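You operate a simulated robot arm through the tools that you are given. There is no shell and no other tool. Be economical: measure what you need, move in short steps, check, and stop when the job is done.

You run a simulated robot arm. Do the job below in one go: nothing can be reset, and whatever is moved stays where it is left.

JOB
Clear the long bench: plate on the brass tray, glass on the plate, and sweep up the crumbs.
Fine: seat and table; loop brush back in its place. Set down upright: water glass, loop brush. What is to be rubbed or washed off counts as gone when no trace of it is left.

Only the result counts: the job must be done as asked and must still hold three seconds after the hand-in. Knocking over, shifting, dropping, spilling or breaking anything else fails it.

ROBOT AND FRAMES
A 6-joint arm with a two-finger parallel gripper on a trunk, on a base that drives. Base frame: it is fixed to the floor where the robot stands at the start and does not move with it; the origin is under the middle of the robot, x ahead of it, y to its left, z up. Lengths are in m, angles in rad, forces in N, time in s.
With the tool pointing down near the work surface it reaches from about 0.26 to 0.78 m from the robot's upright axis, wherever it stands. Its first joint turns from -2.897 to 2.897 rad. Places, roughly: crumbs [0.5, 0.1, 0.5]; pastry crumbs [-0.3, 0.7, 0.7]; plate [0.5, 0.1, 0.5]; tray [-0.5, 0.7, 0.7]. Payload 3.43 kg.
Tool frame: the origin (TCP) lies between the finger pads and is the grasp point; the fingertips stand 0.034 m ahead of it; z points along the fingers, y is the line along which they close. Largest opening 0.128 m; finger width 0.024, thickness 0.012; the body of the gripper, 0.048 by 0.13 m, starts 0.096 m behind the TCP.
Orientation is told as [roll, pitch, yaw] about the base's x, y, z axes, in that order, counted from this pose: with the fingers straight down and closing along the base's y, the tool's x points along the base's -x, its y along +y and its z along -z.

CONTROLS
- The arm moves only by the tool apply_moves. Its argument "rows" is a list of rows, each an object of numbers (a shift or turn left out is 0, a gripper value left out holds the last): "dx", "dy", "dz": the shift along the tool's x, y, z in m; "wx", "wy", "wz": the turn, a rotation vector about the tool's x, y, z in rad. In form: [{"dx": .., "dy": .., "dz": .., "wx": .., "wy": .., "wz": ..}, ...]. A call has 1 to 8 rows; each row is the pose to reach, as a shift and turn from the pose commanded when the call began, along the tool's axes at that moment. "jaw" is the finger opening in m, from 0 to 0.128, set as the call begins (left out, the last holds). A row lasts 0.2 s, in which the tool goes at most 0.05 m and 0.15 rad; a call with a longer step from one row to the next is refused whole, and so is a gripper value outside its range. A pose out of reach is approached as far as the arm can. The call stops where the force on the tool passes 90 N (or 10 N more than at its start, if that is more) or the arm is blocked; 0.2 s more then pass. The fingers move at their own pace (about 0.045 m/s each) and stop on an object; they squeeze with about 37 N. The grip force told is the motor's: it shows also when the fingers shut on nothing. Time passes only in rows, and 0.2 s behind the last, so rows that repeat a pose let the fingers close. It gives the time, the measured TCP pose, the force on the tool (base axes), the opening and the grip force at its end, in the units of the frame above (readings bear some noise), with the torque about the TCP (base axes, N m) and any sound that the robot's microphone picked up.
- Cameras (640 x 400 px; columns grow to the right, rows downward): "scene" is now at [-0.0647, 0.2235, 1.4691]; the picture's right is [1.00, 0.08, -0.00], its down [0.08, -0.93, -0.36] and it looks along [-0.03, 0.36, -0.93] (base axes); focal length 216 px, centre (320, 200). "wrist" rides on the gripper at [0.076, -0.011, -0.16] in the tool frame; the picture's right is [0.15, 0.99, 0.00], its down [-0.88, 0.13, -0.46] and it looks along [-0.45, 0.07, 0.89] (tool axes); focal length 234 px, centre (320, 200). There is no depth. A picture from a camera that has moved, and an enlarged one, comes with that camera's place and axes in the base frame and with its lens. The place of the scene camera against the robot may be out by one fixed shift of up to 0.018 m in any direction.
- camera(camera): a new picture of that camera. No time passes.
- roll_base(legs): drives the robot by 1 to 6 legs, each [ahead, turn to the left] in m and rad, along the robot's own axes; the way and the turn of a leg run together, so that a leg with both is an arc; at most 1.5 m and 3.142 rad a leg. The arm and the cameras ride along, it lands a little off, and it stops where it bumps. It gives what a move gives.
- turn_head(pan, tilt): turns the head with the scene camera to pan (to the left, within 2.705 rad either way) and tilt (down, from -0.506 to 1.204), counted from straight ahead of the robot. It gives what a move gives.
- inspect(camera, box): a new picture of the part [left, top, right, bottom] of that camera's present view, enlarged. No time passes.
- hand_in(): hands the job in; it is judged then, once.

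Work in short steps. Places have to be worked out from the pictures, the camera data and where the tool is seen: move nearer, look again, correct. Check each grasp and each placing, and mend what went wrong. You have 120 turns and 82 pictures in all, those below and enlarged ones among them. Open the gripper and draw the arm clear of the work before you hand the job in, unless the task says otherwise; then end with one line.

The tools are called as a command line: name --argument value ..., lists and objects as JSON in quotes. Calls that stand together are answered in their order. apply_moves: Moves the arm, as the interface text tells. Its arguments: {"type":"object","properties":{"rows":{"type":"array"},"jaw":{"type":"number"}},"required":["rows"]} The other tools are called the same way: roll_base (legs) drives the base; turn_head (pan, tilt) turns the head that bears the scene camera; camera (camera) takes a picture; inspect (camera, box) takes an enlarged picture of a part of a camera's view; hand_in () hands the job in.

At the start:

```text
t: 0.0
tool_pos: [0.0697, 0.3699, 0.9236]
tcp_rot: [0.0, 0.0, 0.003]
contact_force: [0.4, -0.6, -0.3]
wrist_torque: [-0.01, 0.01, -0.02]
gripper_width: 0.128
grip_force: 0.1
robot x, y, heading: [-0.0029, -0.0024, -0.001]
head pan, tilt: [1.655, 1.201]
```

scene: 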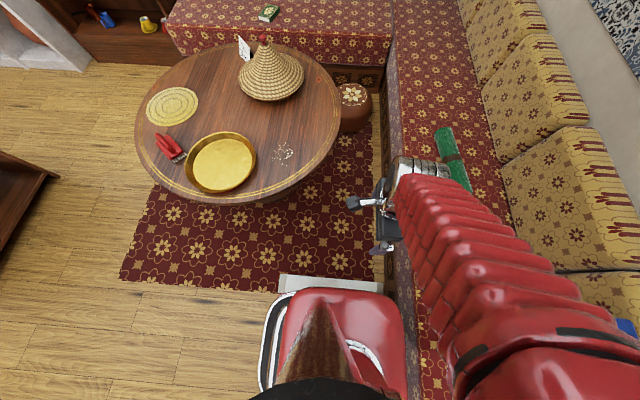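
wrist: 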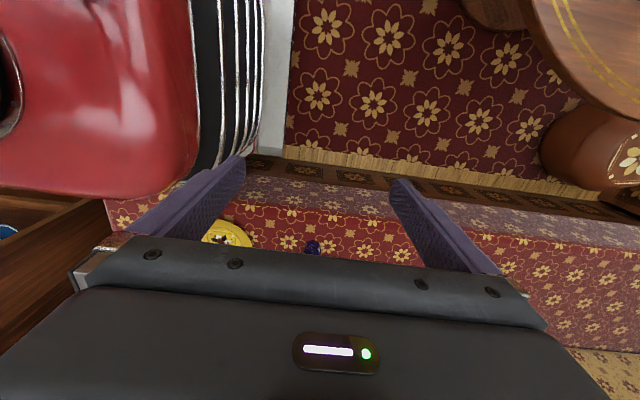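

The view shows the round table with tray, brush and crumbs on the left (+y); the bench is ahead (+x). I turn the head to look at the bench.

turn_head --pan 0.2 --tilt 1.0

camera --camera "scene"

inspect --camera "scene" --box '[160, 100, 480, 300]'

```text
t: 1.6
tool_pos: [0.0691, 0.3697, 0.9234]
tcp_rot: [0.0, -0.001, 0.005]
contact_force: [-1.0, -0.2, 0.1]
wrist_torque: [-0.03, 0.01, -0.02]
gripper_width: 0.128
grip_force: 0.1
robot x, y, heading: [-0.0041, 0.001, 0.002]
head pan, tilt: [0.201, 1.0]
```

```text
79 pictures are left
camera scene: at [0.0082, 0.1818, 1.4817], right [0.2, -0.98, 0.0], down [-0.82, -0.17, -0.54], along [0.53, 0.11, -0.84], focal length 216 px, centre (320, 200)
```

scene: 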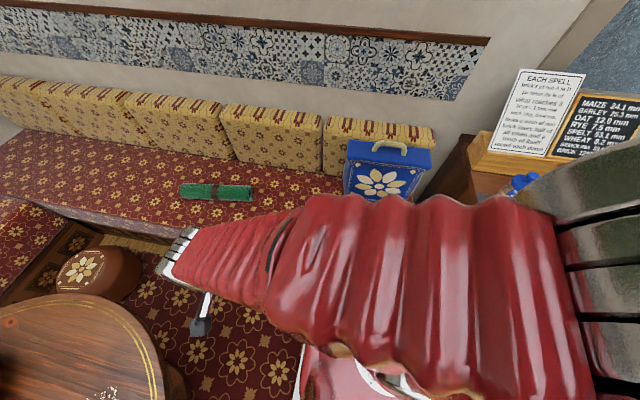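

```text
2.00 times, centred on (320, 200) of scene
camera zoom: at [0.0082, 0.1818, 1.4817], right [0.2, -0.98, 0.0], down [-0.82, -0.17, -0.54], along [0.53, 0.11, -0.84], focal length 433 px, centre (320, 200)
```

zoom: 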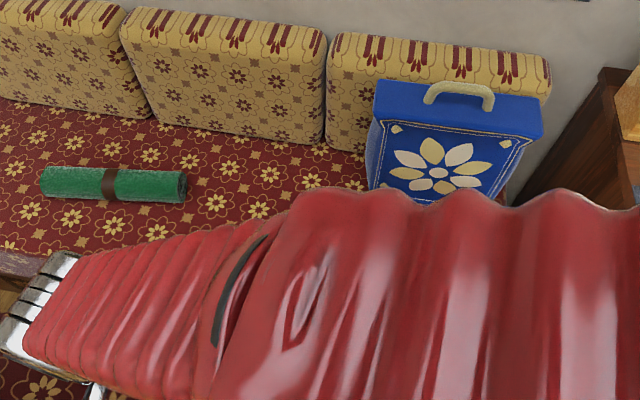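

The arm hides the plate. The wrist view suggests a plate near (0.45,0.14,0.5), so I bring the tool toward it, staying high.

apply_moves --rows '[{"dx": -0.03, "dy": -0.02}, {"dx": -0.06, "dy": -0.04}, {"dx": -0.09, "dy": -0.06}, {"dx": -0.12, "dy": -0.08}, {"dx": -0.15, "dy": -0.1}, {"dx": -0.18, "dy": -0.12}]'

camera --camera "wrist"

camera --camera "scene"

```text
t: 3.0
tool_pos: [0.2509, 0.2514, 0.9266]
tcp_rot: [0.0, 0.0, 0.006]
contact_force: [0.4, 0.4, 0.1]
wrist_torque: [0.03, -0.01, 0.0]
gripper_width: 0.128
grip_force: 0.1
robot x, y, heading: [-0.0016, -0.0037, 0.006]
head pan, tilt: [0.201, 1.0]
```

```text
77 pictures are left
camera wrist: at [0.175, 0.2394, 1.0857], right [-0.15, 0.99, 0.0], down [0.88, 0.13, 0.46], along [0.45, 0.07, -0.89], focal length 234 px, centre (320, 200)
```

wrist: 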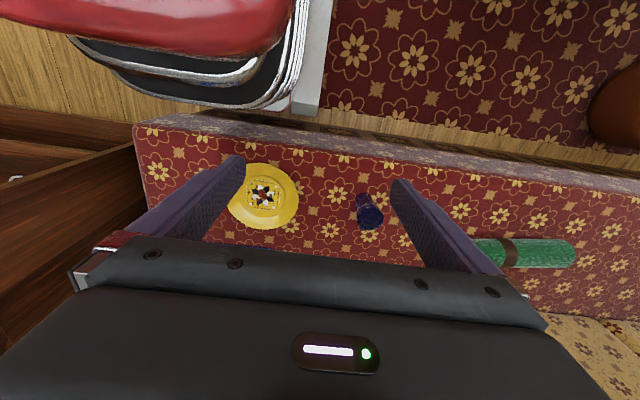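

```text
76 pictures are left
camera scene: at [0.0082, 0.1817, 1.4817], right [0.2, -0.98, 0.0], down [-0.82, -0.17, -0.54], along [0.53, 0.11, -0.84], focal length 216 px, centre (320, 200)
```

scene: 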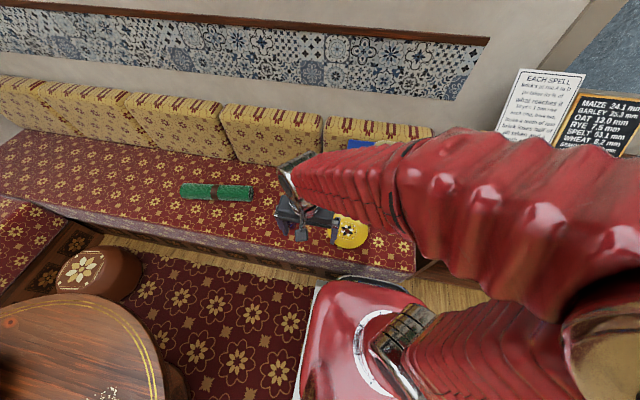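

Plate (yellow) and a dark-blue glass are on the bench. I zoom in for crumbs.

inspect --camera "wrist" --box '[200, 140, 440, 260]'

```text
2.67 times, centred on (320, 200) of wrist
camera zoom: at [0.175, 0.2394, 1.0857], right [-0.15, 0.99, 0.0], down [0.88, 0.13, 0.46], along [0.45, 0.07, -0.89], focal length 624 px, centre (320, 200)
```

zoom: 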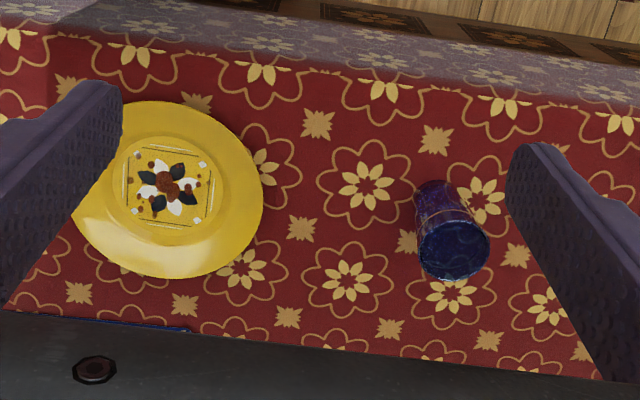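

Next I descend for a closer look at the plate and what lies on it.

apply_moves --rows '[{"dx": -0.02, "dy": 0.0, "dz": 0.04}, {"dx": -0.04, "dy": -0.0, "dz": 0.08}, {"dx": -0.06, "dy": -0.01, "dz": 0.12}, {"dx": -0.08, "dy": -0.02, "dz": 0.15}, {"dx": -0.1, "dy": -0.03, "dz": 0.17}]'

camera --camera "wrist"

inspect --camera "wrist" --box '[140, 100, 440, 260]'

```text
t: 4.2
tool_pos: [0.3511, 0.2233, 0.7504]
tcp_rot: [0.0, 0.001, 0.003]
contact_force: [-0.8, 0.2, 0.5]
wrist_torque: [0.04, -0.02, -0.01]
gripper_width: 0.1279
grip_force: 0.1
robot x, y, heading: [-0.0012, -0.0013, 0.004]
head pan, tilt: [0.201, 1.0]
```

```text
74 pictures are left
camera wrist: at [0.2756, 0.2119, 0.911], right [-0.15, 0.99, 0.0], down [0.88, 0.13, 0.46], along [0.45, 0.07, -0.89], focal length 234 px, centre (320, 200)
```

wrist: 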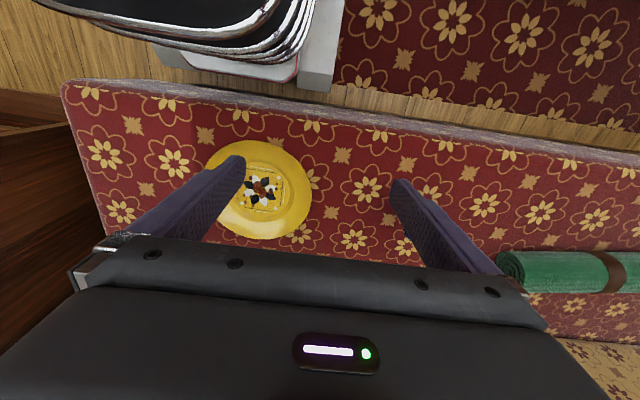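

```text
2.13 times, centred on (290, 180) of wrist
camera zoom: at [0.2756, 0.2119, 0.911], right [-0.15, 0.99, 0.0], down [0.88, 0.13, 0.46], along [0.45, 0.07, -0.89], focal length 500 px, centre (384, 243)
```

zoom: 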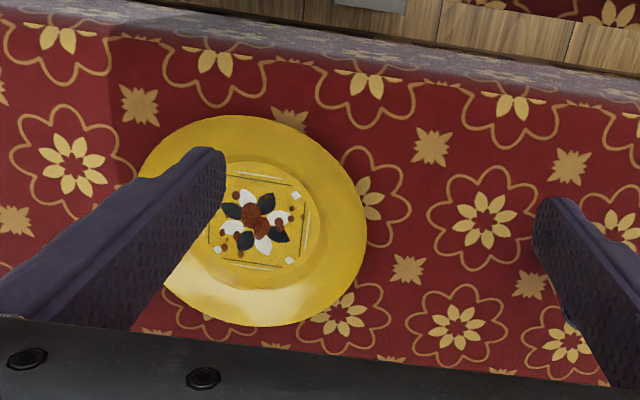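

The plate (about 0.2 m across) has brownish crumbs on it. Before driving, I look at the table and behind the robot.

turn_head --pan 2.3 --tilt 0.9

camera --camera "scene"

inspect --camera "scene" --box '[240, 100, 560, 300]'

```text
t: 6.2
tool_pos: [0.3513, 0.2238, 0.7517]
tcp_rot: [-0.001, 0.0, 0.003]
contact_force: [-0.5, 0.6, 0.6]
wrist_torque: [0.0, 0.03, -0.03]
gripper_width: 0.1279
grip_force: 0.0
robot x, y, heading: [0.0003, -0.0014, 0.001]
head pan, tilt: [2.3, 0.901]
```

```text
72 pictures are left
camera scene: at [-0.11, 0.2241, 1.4889], right [0.75, 0.67, 0.0], down [0.52, -0.58, -0.62], along [-0.41, 0.46, -0.78], focal length 216 px, centre (320, 200)
```

scene: 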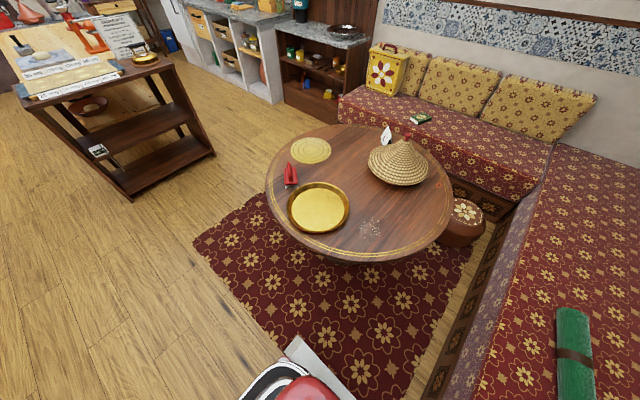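

```text
2.00 times, centred on (400, 200) of scene
camera zoom: at [-0.11, 0.2241, 1.4889], right [0.75, 0.67, 0.0], down [0.52, -0.58, -0.62], along [-0.41, 0.46, -0.78], focal length 433 px, centre (160, 200)
```

zoom: 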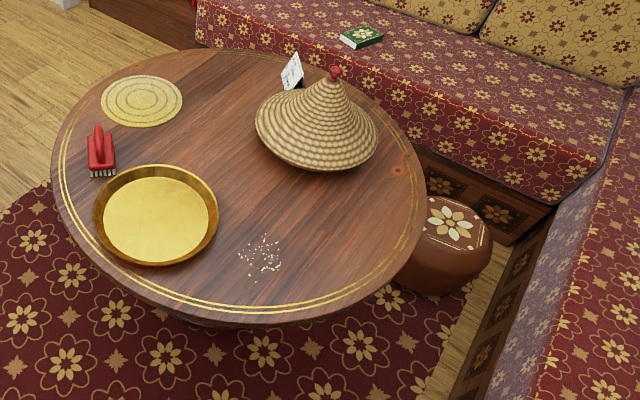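

Floor behind is clear. I move to a station near (-0.2,0.1), from which plate, glass, tray and crumbs are all in reach.

roll_base --legs '[[-0.1, 0], [0, -0.7], [-0.14, 0], [0, 0.7]]'

turn_head --pan 0.2 --tilt 0.9

camera --camera "scene"

```text
t: 13.9
tool_pos: [0.1491, 0.3033, 0.7504]
tcp_rot: [0.0, 0.0, -0.024]
contact_force: [0.7, 0.4, 0.6]
wrist_torque: [-0.04, 0.02, -0.01]
gripper_width: 0.1281
grip_force: 0.0
robot x, y, heading: [-0.2035, 0.0836, -0.031]
head pan, tilt: [2.3, 0.901]
```

```text
t: 15.9
tool_pos: [0.1508, 0.3049, 0.7504]
tcp_rot: [0.0, -0.001, -0.024]
contact_force: [-0.6, 0.2, -0.2]
wrist_torque: [0.04, -0.05, 0.04]
gripper_width: 0.1281
grip_force: 0.1
robot x, y, heading: [-0.2121, 0.085, -0.028]
head pan, tilt: [0.201, 0.901]
```

```text
70 pictures are left
camera scene: at [-0.188, 0.2684, 1.4889], right [0.17, -0.99, 0.0], down [-0.77, -0.13, -0.62], along [0.61, 0.11, -0.78], focal length 216 px, centre (320, 200)
```

scene: 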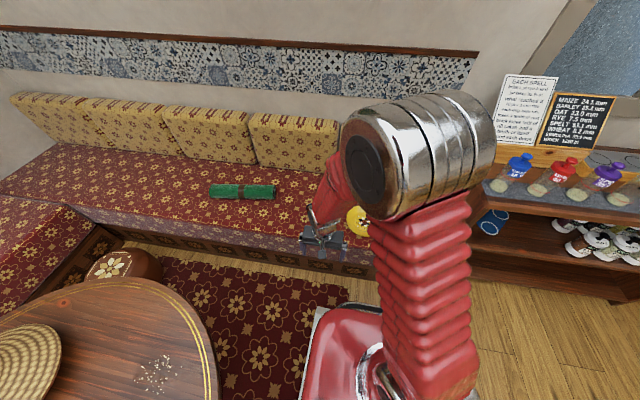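

Now rotate the tool 90° about its axis so the jaws can close vertically after tilting, while raising slightly.

apply_moves --rows '[{"wz": 0.15}, {"wz": 0.3}, {"wz": 0.45}, {"wz": 0.6}, {"wz": 0.75}, {"wz": 0.9}, {"wz": 1.05}, {"wz": 1.2}]'

apply_moves --rows '[{"wz": 0.15}, {"wz": 0.3}, {"wz": 0.395}]'

apply_moves --rows '[{"wx": -0.14}, {"wx": -0.28}, {"wx": -0.42}, {"wx": -0.56}, {"wx": -0.7}, {"wx": -0.84}]'

```text
t: 17.7
tool_pos: [0.1485, 0.3049, 0.7506]
tcp_rot: [0.0, -0.001, -1.225]
contact_force: [-0.5, -0.5, -0.2]
wrist_torque: [-0.02, -0.01, -0.01]
gripper_width: 0.1279
grip_force: 0.0
robot x, y, heading: [-0.2063, 0.084, -0.027]
head pan, tilt: [0.201, 0.901]
```

```text
t: 18.5
tool_pos: [0.1487, 0.3046, 0.7521]
tcp_rot: [0.0, -0.002, -1.62]
contact_force: [-0.5, -0.8, 0.1]
wrist_torque: [0.01, 0.0, 0.01]
gripper_width: 0.1281
grip_force: 0.2
robot x, y, heading: [-0.2054, 0.0798, -0.032]
head pan, tilt: [0.201, 0.901]
```

```text
t: 19.9
tool_pos: [0.1503, 0.3033, 0.7518]
tcp_rot: [0.21, 0.0, -1.619]
contact_force: [0.9, 0.0, -0.2]
wrist_torque: [0.01, 0.01, 0.0]
gripper_width: 0.128
grip_force: 0.1
out of reach, approached as far as the arm can: row 2, 3, 4, 5, 6
robot x, y, heading: [-0.2071, 0.0834, -0.026]
head pan, tilt: [0.201, 0.901]
```

Tilt is out of reach this close in. I move forward and toward the plate, then tilt further.

apply_moves --rows '[{"dy": 0.033, "dz": 0.007, "dx": -0.025}, {"dy": 0.065, "dz": 0.014, "dx": -0.05}, {"dy": 0.098, "dz": 0.021, "dx": -0.075}, {"dy": 0.13, "dz": 0.028, "dx": -0.1}, {"dy": 0.163, "dz": 0.035, "dx": -0.125}, {"dy": 0.186, "dz": 0.042, "dx": -0.15}]'

apply_moves --rows '[{"wx": -0.14}, {"wx": -0.28}, {"wx": -0.42}, {"wx": -0.56}, {"wx": -0.65}]'

camera --camera "wrist"

```text
t: 21.3
tool_pos: [0.3346, 0.147, 0.7501]
tcp_rot: [0.212, 0.0, -1.618]
contact_force: [0.0, -0.9, 0.6]
wrist_torque: [0.01, -0.01, 0.0]
gripper_width: 0.1281
grip_force: 0.2
robot x, y, heading: [-0.2071, 0.0822, -0.027]
head pan, tilt: [0.201, 0.901]
```

```text
t: 22.5
tool_pos: [0.3319, 0.147, 0.7474]
tcp_rot: [0.861, -0.002, -1.605]
contact_force: [0.2, -2.4, -0.2]
wrist_torque: [0.16, -0.02, 0.13]
gripper_width: 0.1278
grip_force: 0.0
out of reach, approached as far as the arm can: row 2, 3
robot x, y, heading: [-0.2069, 0.0835, -0.029]
head pan, tilt: [0.201, 0.901]
```

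```text
69 pictures are left
camera wrist: at [0.2073, 0.2286, 0.8444], right [0.65, 0.12, 0.75], down [-0.29, -0.87, 0.4], along [0.7, -0.48, -0.53], focal length 234 px, centre (320, 200)
```

wrist: 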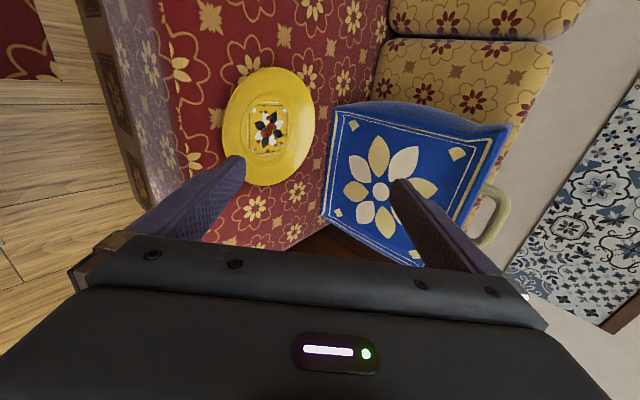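

Tilt reached (~41° below horizontal). Zoom on the plate to see its rim profile.

inspect --camera "wrist" --box '[190, 50, 350, 210]'

```text
2.50 times, centred on (270, 130) of wrist
camera zoom: at [0.2073, 0.2286, 0.8444], right [0.65, 0.12, 0.75], down [-0.29, -0.87, 0.4], along [0.7, -0.48, -0.53], focal length 585 px, centre (445, 375)
```

zoom: 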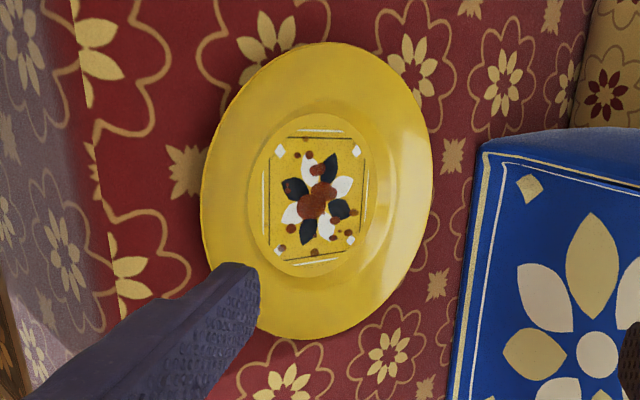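

Plate centre ≈(0.47,0.135), radius ≈0.104, with near rim at x≈0.367 and the bench edge at x≈0.33. I narrow the jaws and descend in front of the rim.

apply_moves --rows '[{"dx": -0.003, "dy": -0.034, "dz": 0.029}, {"dx": -0.006, "dy": -0.068, "dz": 0.058}, {"dx": -0.01, "dy": -0.102, "dz": 0.087}, {"dx": -0.012, "dy": -0.129, "dz": 0.111}]' --jaw 0.035

camera --camera "wrist"

camera --camera "scene"

```text
t: 23.5
tool_pos: [0.3328, 0.1343, 0.5807]
tcp_rot: [0.862, 0.0, -1.616]
contact_force: [-0.7, 0.1, -0.7]
wrist_torque: [-0.01, 0.01, -0.02]
gripper_width: 0.0395
grip_force: 0.0
robot x, y, heading: [-0.2093, 0.0829, -0.03]
head pan, tilt: [0.201, 0.901]
```

```text
67 pictures are left
camera wrist: at [0.2079, 0.2154, 0.6754], right [0.65, 0.12, 0.75], down [-0.3, -0.87, 0.4], along [0.7, -0.48, -0.53], focal length 234 px, centre (320, 200)
```

wrist: 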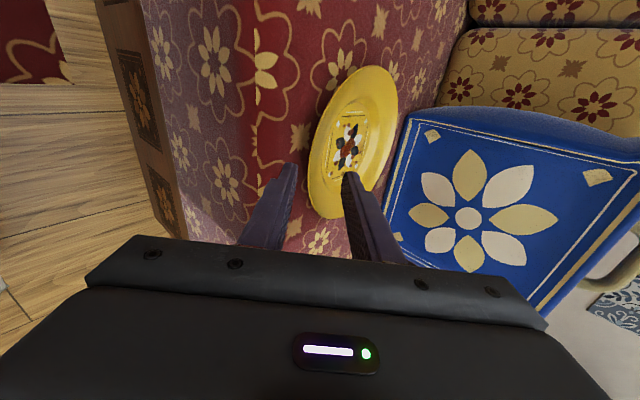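

```text
66 pictures are left
camera scene: at [-0.1879, 0.2684, 1.4889], right [0.17, -0.99, 0.0], down [-0.77, -0.13, -0.62], along [0.61, 0.11, -0.78], focal length 216 px, centre (320, 200)
```

scene: 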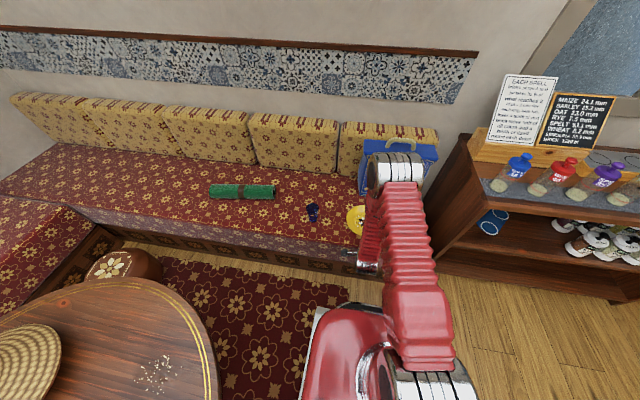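

I descend further in small steps, watching for contact with the bench.

apply_moves --rows '[{"dy": -0.0076, "dz": 0.0065}, {"dy": -0.0152, "dz": 0.013}]'

inspect --camera "wrist" --box '[220, 60, 420, 260]'

```text
t: 24.1
tool_pos: [0.3324, 0.1347, 0.558]
tcp_rot: [0.86, -0.001, -1.619]
contact_force: [0.2, -0.5, 0.1]
wrist_torque: [0.03, 0.0, 0.0]
gripper_width: 0.0351
grip_force: 0.1
robot x, y, heading: [-0.2059, 0.0828, -0.026]
head pan, tilt: [0.201, 0.901]
```

```text
2.00 times, centred on (320, 160) of wrist
camera zoom: at [0.2077, 0.2156, 0.6549], right [0.65, 0.12, 0.75], down [-0.3, -0.87, 0.4], along [0.7, -0.48, -0.53], focal length 468 px, centre (320, 280)
```

zoom: 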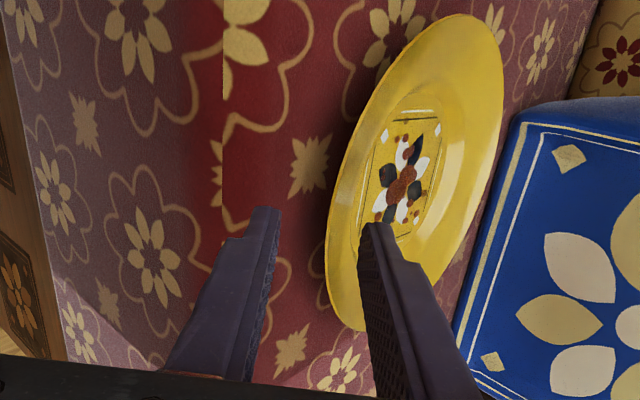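

apply_moves --rows '[{"dy": -0.0038, "dz": 0.0033}]'

apply_moves --rows '[{"dy": -0.003, "dz": 0.0026}]'

apply_moves --rows '[{"dy": -0.003, "dz": 0.0026}]'

inspect --camera "wrist" --box '[220, 60, 420, 260]'

```text
t: 24.5
tool_pos: [0.3316, 0.1341, 0.553]
tcp_rot: [0.861, 0.002, -1.618]
contact_force: [-0.5, -0.3, -0.1]
wrist_torque: [-0.02, 0.0, 0.02]
gripper_width: 0.0348
grip_force: 0.1
robot x, y, heading: [-0.2055, 0.0848, -0.029]
head pan, tilt: [0.201, 0.901]
```

```text
t: 24.9
tool_pos: [0.3319, 0.1343, 0.5497]
tcp_rot: [0.86, 0.0, -1.618]
contact_force: [-0.1, 1.1, -0.6]
wrist_torque: [-0.06, 0.0, 0.0]
gripper_width: 0.035
grip_force: 0.1
robot x, y, heading: [-0.2065, 0.0853, -0.032]
head pan, tilt: [0.201, 0.901]
```

```text
t: 25.3
tool_pos: [0.3328, 0.1336, 0.5457]
tcp_rot: [0.861, -0.001, -1.619]
contact_force: [-0.5, 0.0, -0.4]
wrist_torque: [-0.01, -0.01, 0.01]
gripper_width: 0.0349
grip_force: 0.0
robot x, y, heading: [-0.2091, 0.0829, -0.028]
head pan, tilt: [0.201, 0.901]
```

```text
2.00 times, centred on (320, 160) of wrist
camera zoom: at [0.208, 0.2154, 0.6424], right [0.65, 0.12, 0.75], down [-0.3, -0.87, 0.4], along [0.7, -0.48, -0.53], focal length 468 px, centre (320, 280)
```

zoom: 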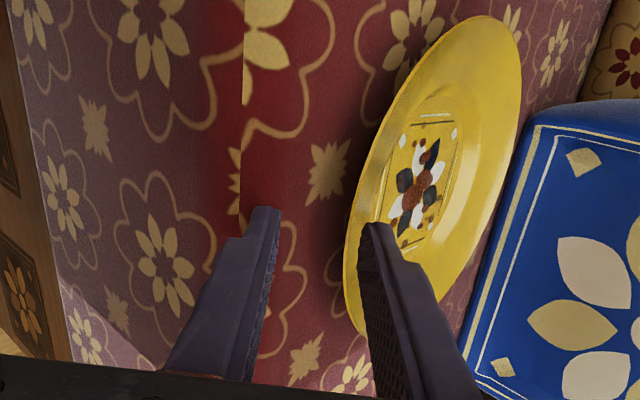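

apply_moves --rows '[{"dy": -0.003, "dz": 0.0026}]'

apply_moves --rows '[{"dy": -0.003, "dz": 0.0026}]'

apply_moves --rows '[{"dy": 0.01, "dz": 0.0114}]'

```text
t: 25.7
tool_pos: [0.3313, 0.1329, 0.542]
tcp_rot: [0.86, -0.001, -1.616]
contact_force: [-23.0, 3.5, 30.5]
wrist_torque: [0.12, 0.71, 0.05]
gripper_width: 0.0302
grip_force: 0.0
robot x, y, heading: [-0.2062, 0.0817, -0.031]
head pan, tilt: [0.201, 0.901]
```

```text
t: 26.1
tool_pos: [0.3306, 0.1328, 0.5408]
tcp_rot: [0.862, 0.001, -1.615]
contact_force: [-16.6, -0.4, 34.7]
wrist_torque: [-0.04, 0.32, -0.03]
gripper_width: 0.0261
grip_force: 0.0
robot x, y, heading: [-0.2109, 0.083, -0.032]
head pan, tilt: [0.201, 0.901]
stopped in row 1: the force on the tool passed its limit at 94 N (the readings are from after the stop); the commanded pose is now the measured one
```

```text
t: 26.5
tool_pos: [0.331, 0.1338, 0.5395]
tcp_rot: [0.853, -0.002, -1.614]
contact_force: [-19.2, -1.3, 37.0]
wrist_torque: [-0.04, 0.41, -0.01]
gripper_width: 0.0254
grip_force: 0.0
robot x, y, heading: [-0.2104, 0.0814, -0.023]
head pan, tilt: [0.201, 0.901]
stopped in row 1: the force on the tool passed its limit at 116 N (the readings are from after the stop); the commanded pose is now the measured one
```

Bench contact at TCP z≈0.544 (bench ≈0.499). I lift a few mm and slide forward under the rim.

apply_moves --rows '[{"dy": 0.0053, "dz": -0.0046}, {"dy": 0.0053, "dz": -0.0046}, {"dy": 0.0131, "dz": 0.0045}, {"dy": 0.0209, "dz": 0.0136}]' --jaw 0.035

inspect --camera "wrist" --box '[220, 60, 420, 260]'

```text
t: 27.5
tool_pos: [0.3544, 0.1327, 0.544]
tcp_rot: [0.848, -0.002, -1.613]
contact_force: [0.4, 0.0, -0.1]
wrist_torque: [-0.01, 0.0, 0.0]
gripper_width: 0.0351
grip_force: 0.0
robot x, y, heading: [-0.2074, 0.087, -0.03]
head pan, tilt: [0.201, 0.901]
```

```text
2.00 times, centred on (320, 160) of wrist
camera zoom: at [0.2304, 0.2144, 0.6421], right [0.66, 0.12, 0.74], down [-0.29, -0.87, 0.4], along [0.69, -0.48, -0.54], focal length 468 px, centre (320, 280)
```

zoom: 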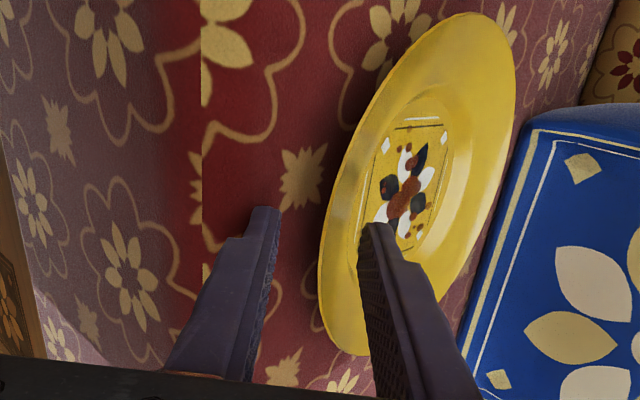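

Still clear of the rim (edge ≈0.38). Slide on by 2.4 cm and check.

apply_moves --rows '[{"dy": 0.008, "dz": 0.009}, {"dy": 0.016, "dz": 0.018}]'

inspect --camera "wrist" --box '[220, 60, 420, 260]'

```text
t: 28.1
tool_pos: [0.379, 0.1322, 0.5447]
tcp_rot: [0.849, -0.002, -1.612]
contact_force: [-1.2, 0.7, -0.6]
wrist_torque: [-0.01, 0.01, -0.01]
gripper_width: 0.0359
grip_force: 1.1
robot x, y, heading: [-0.2079, 0.0822, -0.03]
head pan, tilt: [0.201, 0.901]
```

```text
2.00 times, centred on (320, 160) of wrist
camera zoom: at [0.2547, 0.2129, 0.6423], right [0.66, 0.12, 0.74], down [-0.29, -0.87, 0.4], along [0.69, -0.48, -0.54], focal length 468 px, centre (320, 280)
```

zoom: 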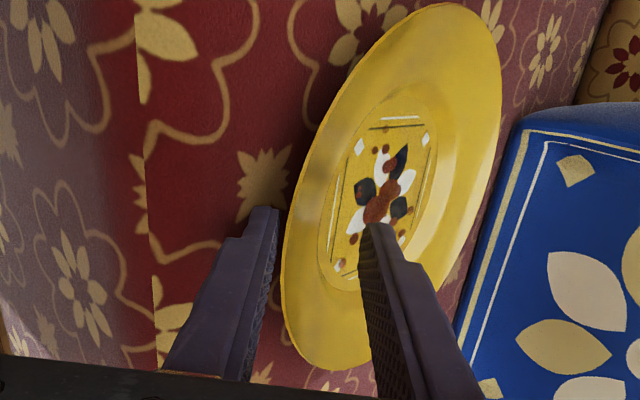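

Slight contact: lower finger is at the rim. I close the jaws and check.

apply_moves --rows '[{"dy": 0.003, "dz": 0.004}, {"dy": 0.003, "dz": 0.004}, {"dy": 0.003, "dz": 0.004}, {"dy": 0.003, "dz": 0.004}]' --jaw 0.0

inspect --camera "wrist" --box '[220, 60, 420, 260]'

```text
t: 29.1
tool_pos: [0.3845, 0.1312, 0.5447]
tcp_rot: [0.85, -0.001, -1.612]
contact_force: [-2.7, -2.8, 5.3]
wrist_torque: [-0.05, -0.93, -0.29]
gripper_width: 0.0106
grip_force: 37.4
robot x, y, heading: [-0.2072, 0.0867, -0.032]
head pan, tilt: [0.201, 0.901]
```

```text
2.00 times, centred on (320, 160) of wrist
camera zoom: at [0.2607, 0.2122, 0.6424], right [0.66, 0.12, 0.74], down [-0.29, -0.87, 0.4], along [0.69, -0.48, -0.54], focal length 468 px, centre (320, 280)
```

zoom: 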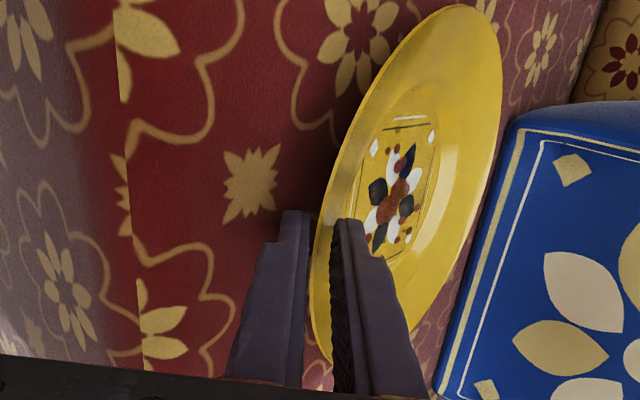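

Gripped (width 0.011, force 37 N). Lift gently and look.

apply_moves --rows '[{"dy": 0.0075, "dz": -0.0066}, {"dy": 0.015, "dz": -0.0132}, {"dy": 0.03, "dz": -0.0264}, {"dy": 0.045, "dz": -0.0396}]'

camera --camera "wrist"

inspect --camera "scene" --box '[260, 130, 460, 280]'

```text
t: 30.1
tool_pos: [0.3832, 0.1325, 0.6049]
tcp_rot: [0.847, -0.001, -1.613]
contact_force: [-0.2, 1.0, -2.9]
wrist_torque: [0.01, 0.38, -0.01]
gripper_width: 0.0056
grip_force: 36.8
robot x, y, heading: [-0.2056, 0.0849, -0.029]
head pan, tilt: [0.201, 0.901]
```

```text
60 pictures are left
camera wrist: at [0.2594, 0.213, 0.7019], right [0.66, 0.12, 0.74], down [-0.29, -0.87, 0.4], along [0.69, -0.48, -0.54], focal length 234 px, centre (320, 200)
```

wrist: 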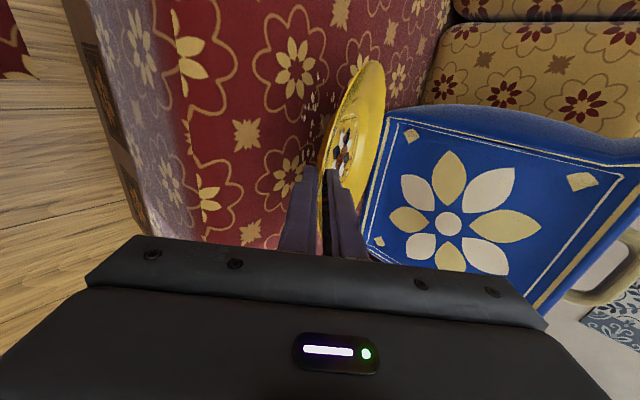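

```text
2.67 times, centred on (360, 205) of scene
camera zoom: at [-0.188, 0.2684, 1.4889], right [0.17, -0.99, 0.0], down [-0.77, -0.13, -0.62], along [0.61, 0.11, -0.78], focal length 577 px, centre (213, 187)
```

zoom: 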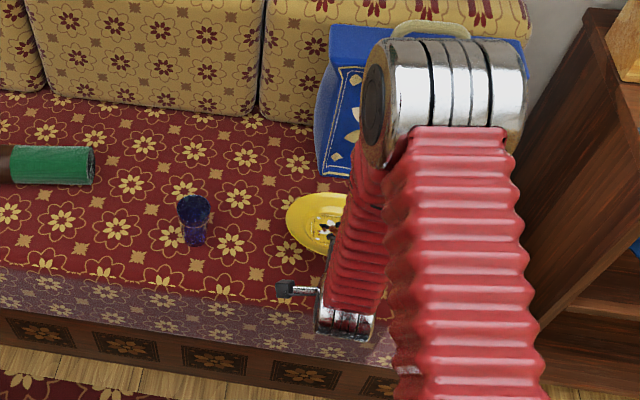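

Lifted. White crumbs are revealed on the bench under where the plate was. The plate droops ~15° but is held. I raise it high before turning the base toward the tray.

apply_moves --rows '[{"dy": 0.033, "dz": -0.029}, {"dy": 0.066, "dz": -0.058}, {"dy": 0.099, "dz": -0.087}, {"dy": 0.132, "dz": -0.116}, {"dy": 0.165, "dz": -0.145}, {"dy": 0.198, "dz": -0.174}]'

camera --camera "wrist"

camera --camera "scene"

```text
t: 31.5
tool_pos: [0.3859, 0.1302, 0.8684]
tcp_rot: [0.848, -0.001, -1.614]
contact_force: [-0.1, -0.3, -3.3]
wrist_torque: [0.0, 0.4, 0.01]
gripper_width: 0.0056
grip_force: 37.0
robot x, y, heading: [-0.2069, 0.081, -0.024]
head pan, tilt: [0.201, 0.901]
```

```text
58 pictures are left
camera wrist: at [0.2611, 0.2119, 0.9664], right [0.66, 0.12, 0.74], down [-0.29, -0.87, 0.4], along [0.69, -0.48, -0.54], focal length 234 px, centre (320, 200)
```

wrist: 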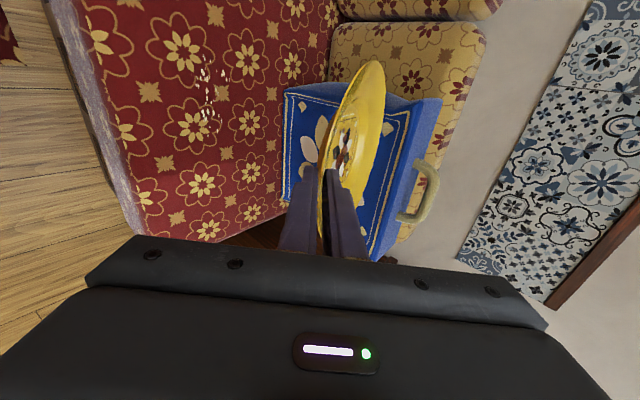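

```text
57 pictures are left
camera scene: at [-0.188, 0.2684, 1.4889], right [0.17, -0.99, 0.0], down [-0.77, -0.13, -0.62], along [0.61, 0.11, -0.78], focal length 216 px, centre (320, 200)
```

scene: 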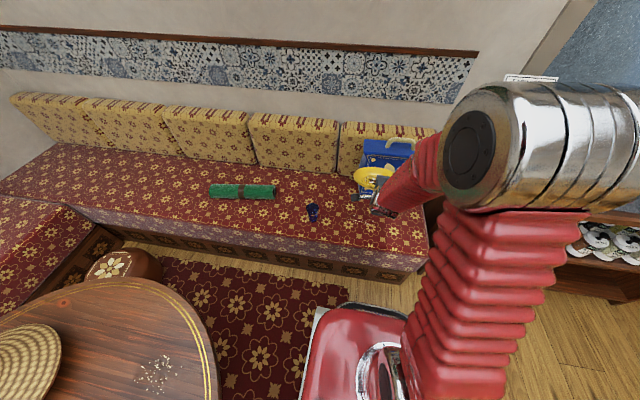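

Plate held firmly. Now turn the base left by ~1.97 rad to face the tray.

roll_base --legs '[[0, 1.0], [0, 0.97]]'

turn_head --pan 0.3 --tilt 1.1

camera --camera "scene"

camera --camera "wrist"

```text
t: 34.5
tool_pos: [0.1935, 0.5203, 0.8685]
tcp_rot: [0.847, -0.004, -0.863]
contact_force: [-0.5, 0.3, -3.3]
wrist_torque: [-0.23, 0.27, -0.01]
gripper_width: 0.0055
grip_force: 37.1
robot x, y, heading: [-0.1909, 0.0599, 0.731]
head pan, tilt: [0.201, 0.901]
stopped in leg 1: the robot was blocked; the commanded pose is now the measured one
```

```text
t: 35.2
tool_pos: [0.1936, 0.5202, 0.8688]
tcp_rot: [0.849, -0.003, -0.862]
contact_force: [-0.3, 0.3, -2.8]
wrist_torque: [-0.24, 0.26, 0.02]
gripper_width: 0.0056
grip_force: 37.1
robot x, y, heading: [-0.1916, 0.0576, 0.728]
head pan, tilt: [0.3, 1.1]
```

```text
56 pictures are left
camera scene: at [-0.3065, 0.2035, 1.4751], right [0.86, -0.51, 0.0], down [-0.46, -0.76, -0.45], along [0.23, 0.39, -0.89], focal length 216 px, centre (320, 200)
```

scene: 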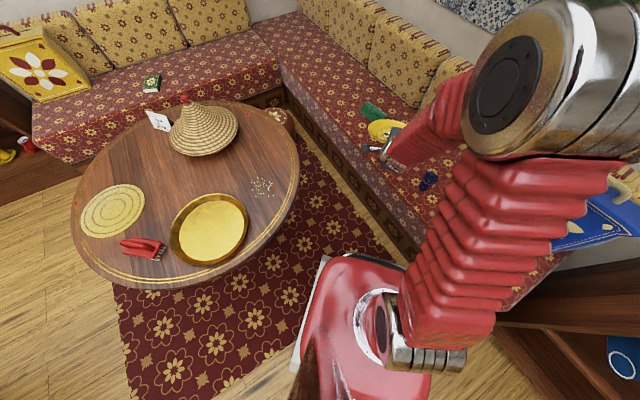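

```text
55 pictures are left
camera wrist: at [0.0476, 0.4948, 0.9664], right [0.4, 0.54, 0.74], down [0.38, -0.83, 0.4], along [0.83, 0.12, -0.54], focal length 234 px, centre (320, 200)
```

wrist: 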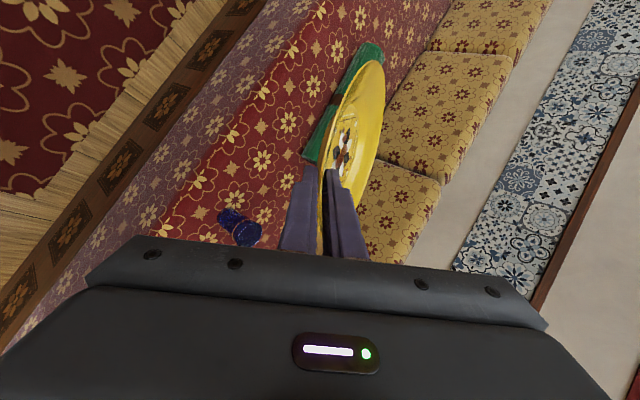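

The base bumped at heading 0.73, likely its front-left corner against the table foot. I back away 0.17 m, then complete the turn.

roll_base --legs '[[-0.17, 0], [0, 0.98]]'

camera --camera "scene"

```text
t: 39.6
tool_pos: [-0.3421, 0.5455, 0.8688]
tcp_rot: [0.844, -0.002, -0.128]
contact_force: [-0.8, 0.2, -3.8]
wrist_torque: [-0.34, 0.02, 0.01]
gripper_width: 0.0058
grip_force: 36.6
robot x, y, heading: [-0.2915, -0.0584, 1.475]
head pan, tilt: [0.3, 1.1]
stopped in leg 2: the robot was blocked; the commanded pose is now the measured one
```

```text
54 pictures are left
camera scene: at [-0.4622, -0.027, 1.4751], right [0.98, 0.2, 0.0], down [0.18, -0.87, -0.45], along [-0.09, 0.44, -0.89], focal length 216 px, centre (320, 200)
```

scene: 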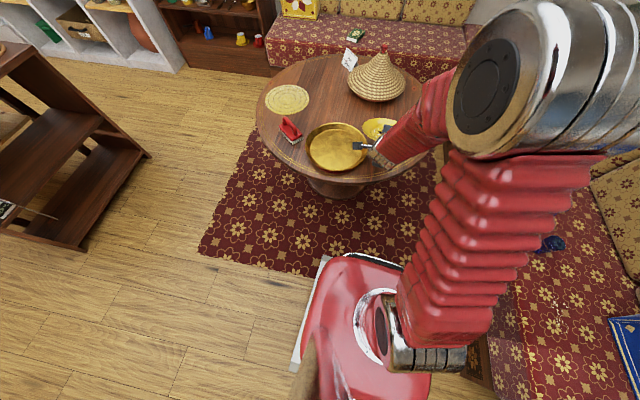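

Blocked again although the table is well ahead; something may be behind or to the right. I look backward.

turn_head --pan -2.4 --tilt 1.0

camera --camera "scene"

turn_head --pan 2.5 --tilt 1.0

camera --camera "scene"

```text
t: 42.0
tool_pos: [-0.3431, 0.5453, 0.868]
tcp_rot: [0.847, -0.002, -0.13]
contact_force: [0.0, 0.1, -2.9]
wrist_torque: [-0.3, 0.04, 0.03]
gripper_width: 0.0057
grip_force: 37.5
robot x, y, heading: [-0.2854, -0.0605, 1.474]
head pan, tilt: [-2.4, 1.0]
```

```text
53 pictures are left
camera scene: at [-0.4074, -0.1444, 1.4817], right [-0.8, -0.6, 0.0], down [-0.51, 0.67, -0.54], along [0.33, -0.43, -0.84], focal length 216 px, centre (320, 200)
```

scene: 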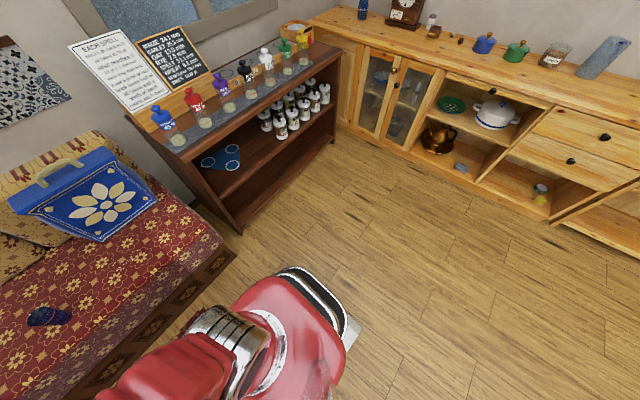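

```text
t: 45.9
tool_pos: [-0.3416, 0.5465, 0.8693]
tcp_rot: [0.847, -0.002, -0.129]
contact_force: [-0.3, 0.9, -2.6]
wrist_torque: [-0.34, 0.04, 0.02]
gripper_width: 0.0057
grip_force: 36.9
robot x, y, heading: [-0.2879, -0.0577, 1.475]
head pan, tilt: [2.499, 1.0]
```

```text
52 pictures are left
camera scene: at [-0.4962, -0.1403, 1.4817], right [-0.74, 0.67, 0.0], down [0.57, 0.62, -0.54], along [-0.36, -0.4, -0.84], focal length 216 px, centre (320, 200)
```

scene: 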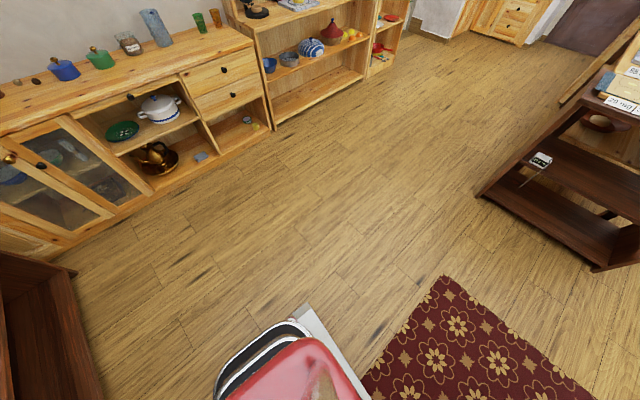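

Nothing touches visibly behind; I'm close enough to do the rest by arm. Shift the plate ~0.18 m left, over the tray, and look.

apply_moves --rows '[{"dx": 0.045, "dy": -0.004, "dz": -0.004}, {"dx": 0.09, "dy": -0.007, "dz": -0.008}, {"dx": 0.135, "dy": -0.011, "dz": -0.013}, {"dx": 0.178, "dy": -0.015, "dz": -0.017}]'

turn_head --pan 0.3 --tilt 0.9

inspect --camera "scene" --box '[220, 80, 460, 230]'

camera --camera "wrist"

```text
t: 46.9
tool_pos: [-0.5196, 0.5479, 0.8649]
tcp_rot: [0.847, -0.003, -0.129]
contact_force: [-0.4, 0.6, -3.9]
wrist_torque: [-0.35, 0.04, -0.03]
gripper_width: 0.0056
grip_force: 36.7
robot x, y, heading: [-0.2838, -0.0546, 1.476]
head pan, tilt: [2.499, 1.0]
```

```text
t: 48.9
tool_pos: [-0.5217, 0.548, 0.8651]
tcp_rot: [0.845, -0.003, -0.129]
contact_force: [-0.1, 0.8, -3.5]
wrist_torque: [-0.32, 0.07, -0.01]
gripper_width: 0.0056
grip_force: 37.0
robot x, y, heading: [-0.2847, -0.0564, 1.474]
head pan, tilt: [0.3, 0.901]
```

```text
2.67 times, centred on (340, 155) of scene
camera zoom: at [-0.4647, -0.0149, 1.4889], right [0.98, 0.2, 0.0], down [0.16, -0.77, -0.62], along [-0.13, 0.61, -0.78], focal length 577 px, centre (267, 320)
```

zoom: 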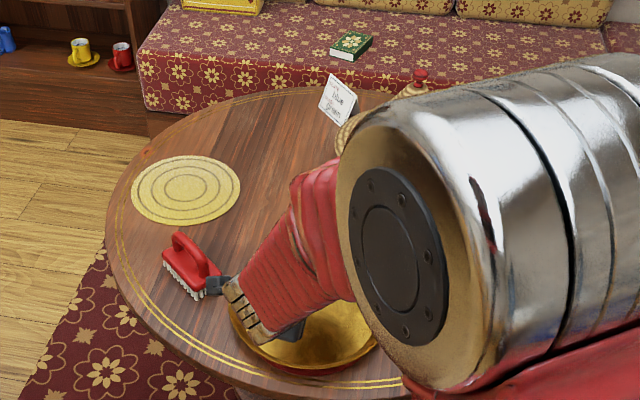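

```text
50 pictures are left
camera wrist: at [-0.6115, 0.4314, 0.9635], right [-0.06, 0.67, 0.74], down [0.84, -0.37, 0.4], along [0.54, 0.65, -0.54], focal length 234 px, centre (320, 200)
```

wrist: 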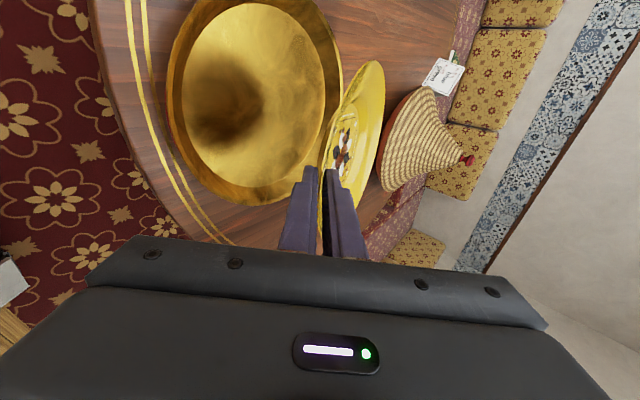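

Plate centre ≈(-0.51,0.665); tray centre estimates average ≈(-0.53,0.63). First flatten the tool tilt so the plate comes level, then correct and lower.

apply_moves --rows '[{"wx": -0.1}, {"wx": -0.2}, {"wx": -0.24}]'

apply_moves --rows '[{"dx": 0.01, "dy": -0.035, "dz": 0.004}, {"dx": 0.015, "dy": -0.07, "dz": 0.007}]'

camera --camera "wrist"

```text
t: 49.7
tool_pos: [-0.5208, 0.547, 0.8676]
tcp_rot: [1.086, -0.003, -0.126]
contact_force: [0.9, 0.7, -3.1]
wrist_torque: [-0.38, 0.07, 0.03]
gripper_width: 0.0059
grip_force: 37.2
robot x, y, heading: [-0.2878, -0.0567, 1.476]
head pan, tilt: [0.3, 0.901]
```

```text
t: 50.3
tool_pos: [-0.5393, 0.5236, 0.8031]
tcp_rot: [1.087, -0.001, -0.129]
contact_force: [0.4, -0.6, -3.0]
wrist_torque: [-0.36, 0.07, -0.01]
gripper_width: 0.0058
grip_force: 37.1
robot x, y, heading: [-0.2867, -0.0547, 1.475]
head pan, tilt: [0.3, 0.901]
```

```text
49 pictures are left
camera wrist: at [-0.6339, 0.3867, 0.8683], right [-0.09, 0.47, 0.88], down [0.83, -0.45, 0.33], along [0.55, 0.76, -0.35], focal length 234 px, centre (320, 200)
```

wrist: 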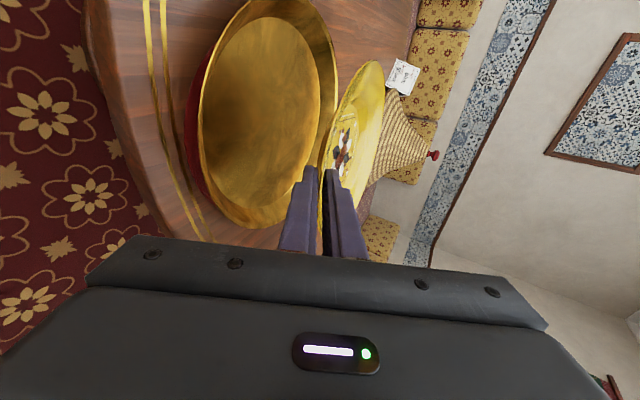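

Tray centre ≈(-0.54,0.637) with rim at z≈0.70; plate now nearly level and within ~1.5 cm of centred. Lower toward the tray.

apply_moves --rows '[{"dx": 0.005, "dy": -0.022, "dz": 0.012}, {"dx": 0.012, "dy": -0.044, "dz": 0.023}, {"dx": 0.012, "dy": -0.057, "dz": 0.03}]'

camera --camera "wrist"

```text
t: 51.1
tool_pos: [-0.5518, 0.5225, 0.7391]
tcp_rot: [1.085, -0.001, -0.129]
contact_force: [-1.0, -0.2, -3.0]
wrist_torque: [-0.35, 0.02, -0.01]
gripper_width: 0.0056
grip_force: 36.7
robot x, y, heading: [-0.2841, -0.0556, 1.473]
head pan, tilt: [0.3, 0.901]
```

```text
48 pictures are left
camera wrist: at [-0.6446, 0.3873, 0.8032], right [-0.09, 0.48, 0.88], down [0.83, -0.45, 0.33], along [0.55, 0.75, -0.35], focal length 234 px, centre (320, 200)
```

wrist: 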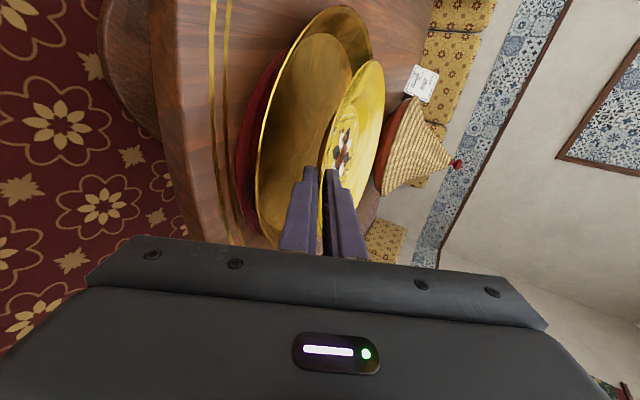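

Alignment is good. Continue down in small steps until contact.

apply_moves --rows '[{"dy": -0.008, "dz": 0.0042}, {"dy": -0.016, "dz": 0.0084}]'

apply_moves --rows '[{"dy": -0.005, "dz": 0.0026}]'

apply_moves --rows '[{"dy": -0.005, "dz": 0.0026}]'

camera --camera "wrist"

```text
t: 51.7
tool_pos: [-0.5509, 0.523, 0.7204]
tcp_rot: [1.087, -0.002, -0.13]
contact_force: [-0.1, 0.1, -3.1]
wrist_torque: [-0.39, 0.06, 0.02]
gripper_width: 0.0056
grip_force: 37.0
robot x, y, heading: [-0.283, -0.0588, 1.47]
head pan, tilt: [0.3, 0.901]
```

```text
t: 52.1
tool_pos: [-0.5525, 0.5239, 0.715]
tcp_rot: [1.088, -0.004, -0.129]
contact_force: [-0.2, 0.7, -3.8]
wrist_torque: [-0.37, 0.02, -0.01]
gripper_width: 0.0058
grip_force: 37.2
robot x, y, heading: [-0.2863, -0.0568, 1.478]
head pan, tilt: [0.3, 0.901]
```

```text
t: 52.5
tool_pos: [-0.5501, 0.5239, 0.7086]
tcp_rot: [1.089, -0.004, -0.126]
contact_force: [1.1, -0.5, -3.2]
wrist_torque: [-0.38, 0.06, -0.02]
gripper_width: 0.0054
grip_force: 37.1
robot x, y, heading: [-0.2879, -0.0565, 1.474]
head pan, tilt: [0.3, 0.901]
```

```text
47 pictures are left
camera wrist: at [-0.645, 0.3876, 0.7742], right [-0.09, 0.48, 0.88], down [0.83, -0.45, 0.33], along [0.55, 0.75, -0.35], focal length 234 px, centre (320, 200)
```

wrist: 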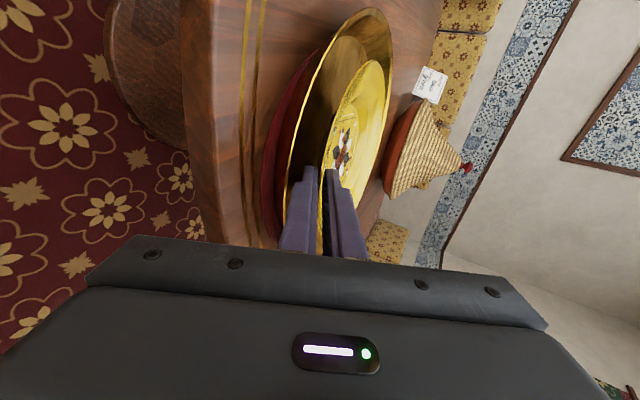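

apply_moves --rows '[{"dy": -0.004, "dz": 0.0021}]'

apply_moves --rows '[{"dy": -0.004, "dz": 0.0021}]'

inspect --camera "wrist" --box '[240, 0, 420, 260]'

```text
t: 52.9
tool_pos: [-0.5514, 0.523, 0.7041]
tcp_rot: [1.087, -0.003, -0.128]
contact_force: [0.3, -0.1, -3.1]
wrist_torque: [-0.36, 0.01, 0.03]
gripper_width: 0.0053
grip_force: 36.6
robot x, y, heading: [-0.2905, -0.0586, 1.473]
head pan, tilt: [0.3, 0.901]
```

```text
t: 53.3
tool_pos: [-0.5516, 0.5228, 0.6995]
tcp_rot: [1.087, -0.002, -0.129]
contact_force: [-0.4, 0.6, -3.2]
wrist_torque: [-0.36, 0.08, 0.02]
gripper_width: 0.0056
grip_force: 36.4
robot x, y, heading: [-0.2873, -0.0578, 1.48]
head pan, tilt: [0.3, 0.901]
```

```text
1.54 times, centred on (330, 130) of wrist
camera zoom: at [-0.6452, 0.3875, 0.765], right [-0.09, 0.48, 0.88], down [0.83, -0.45, 0.33], along [0.55, 0.75, -0.35], focal length 360 px, centre (305, 308)
```

zoom: 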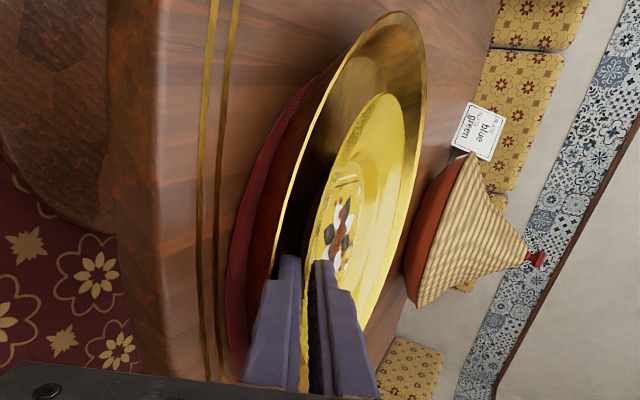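

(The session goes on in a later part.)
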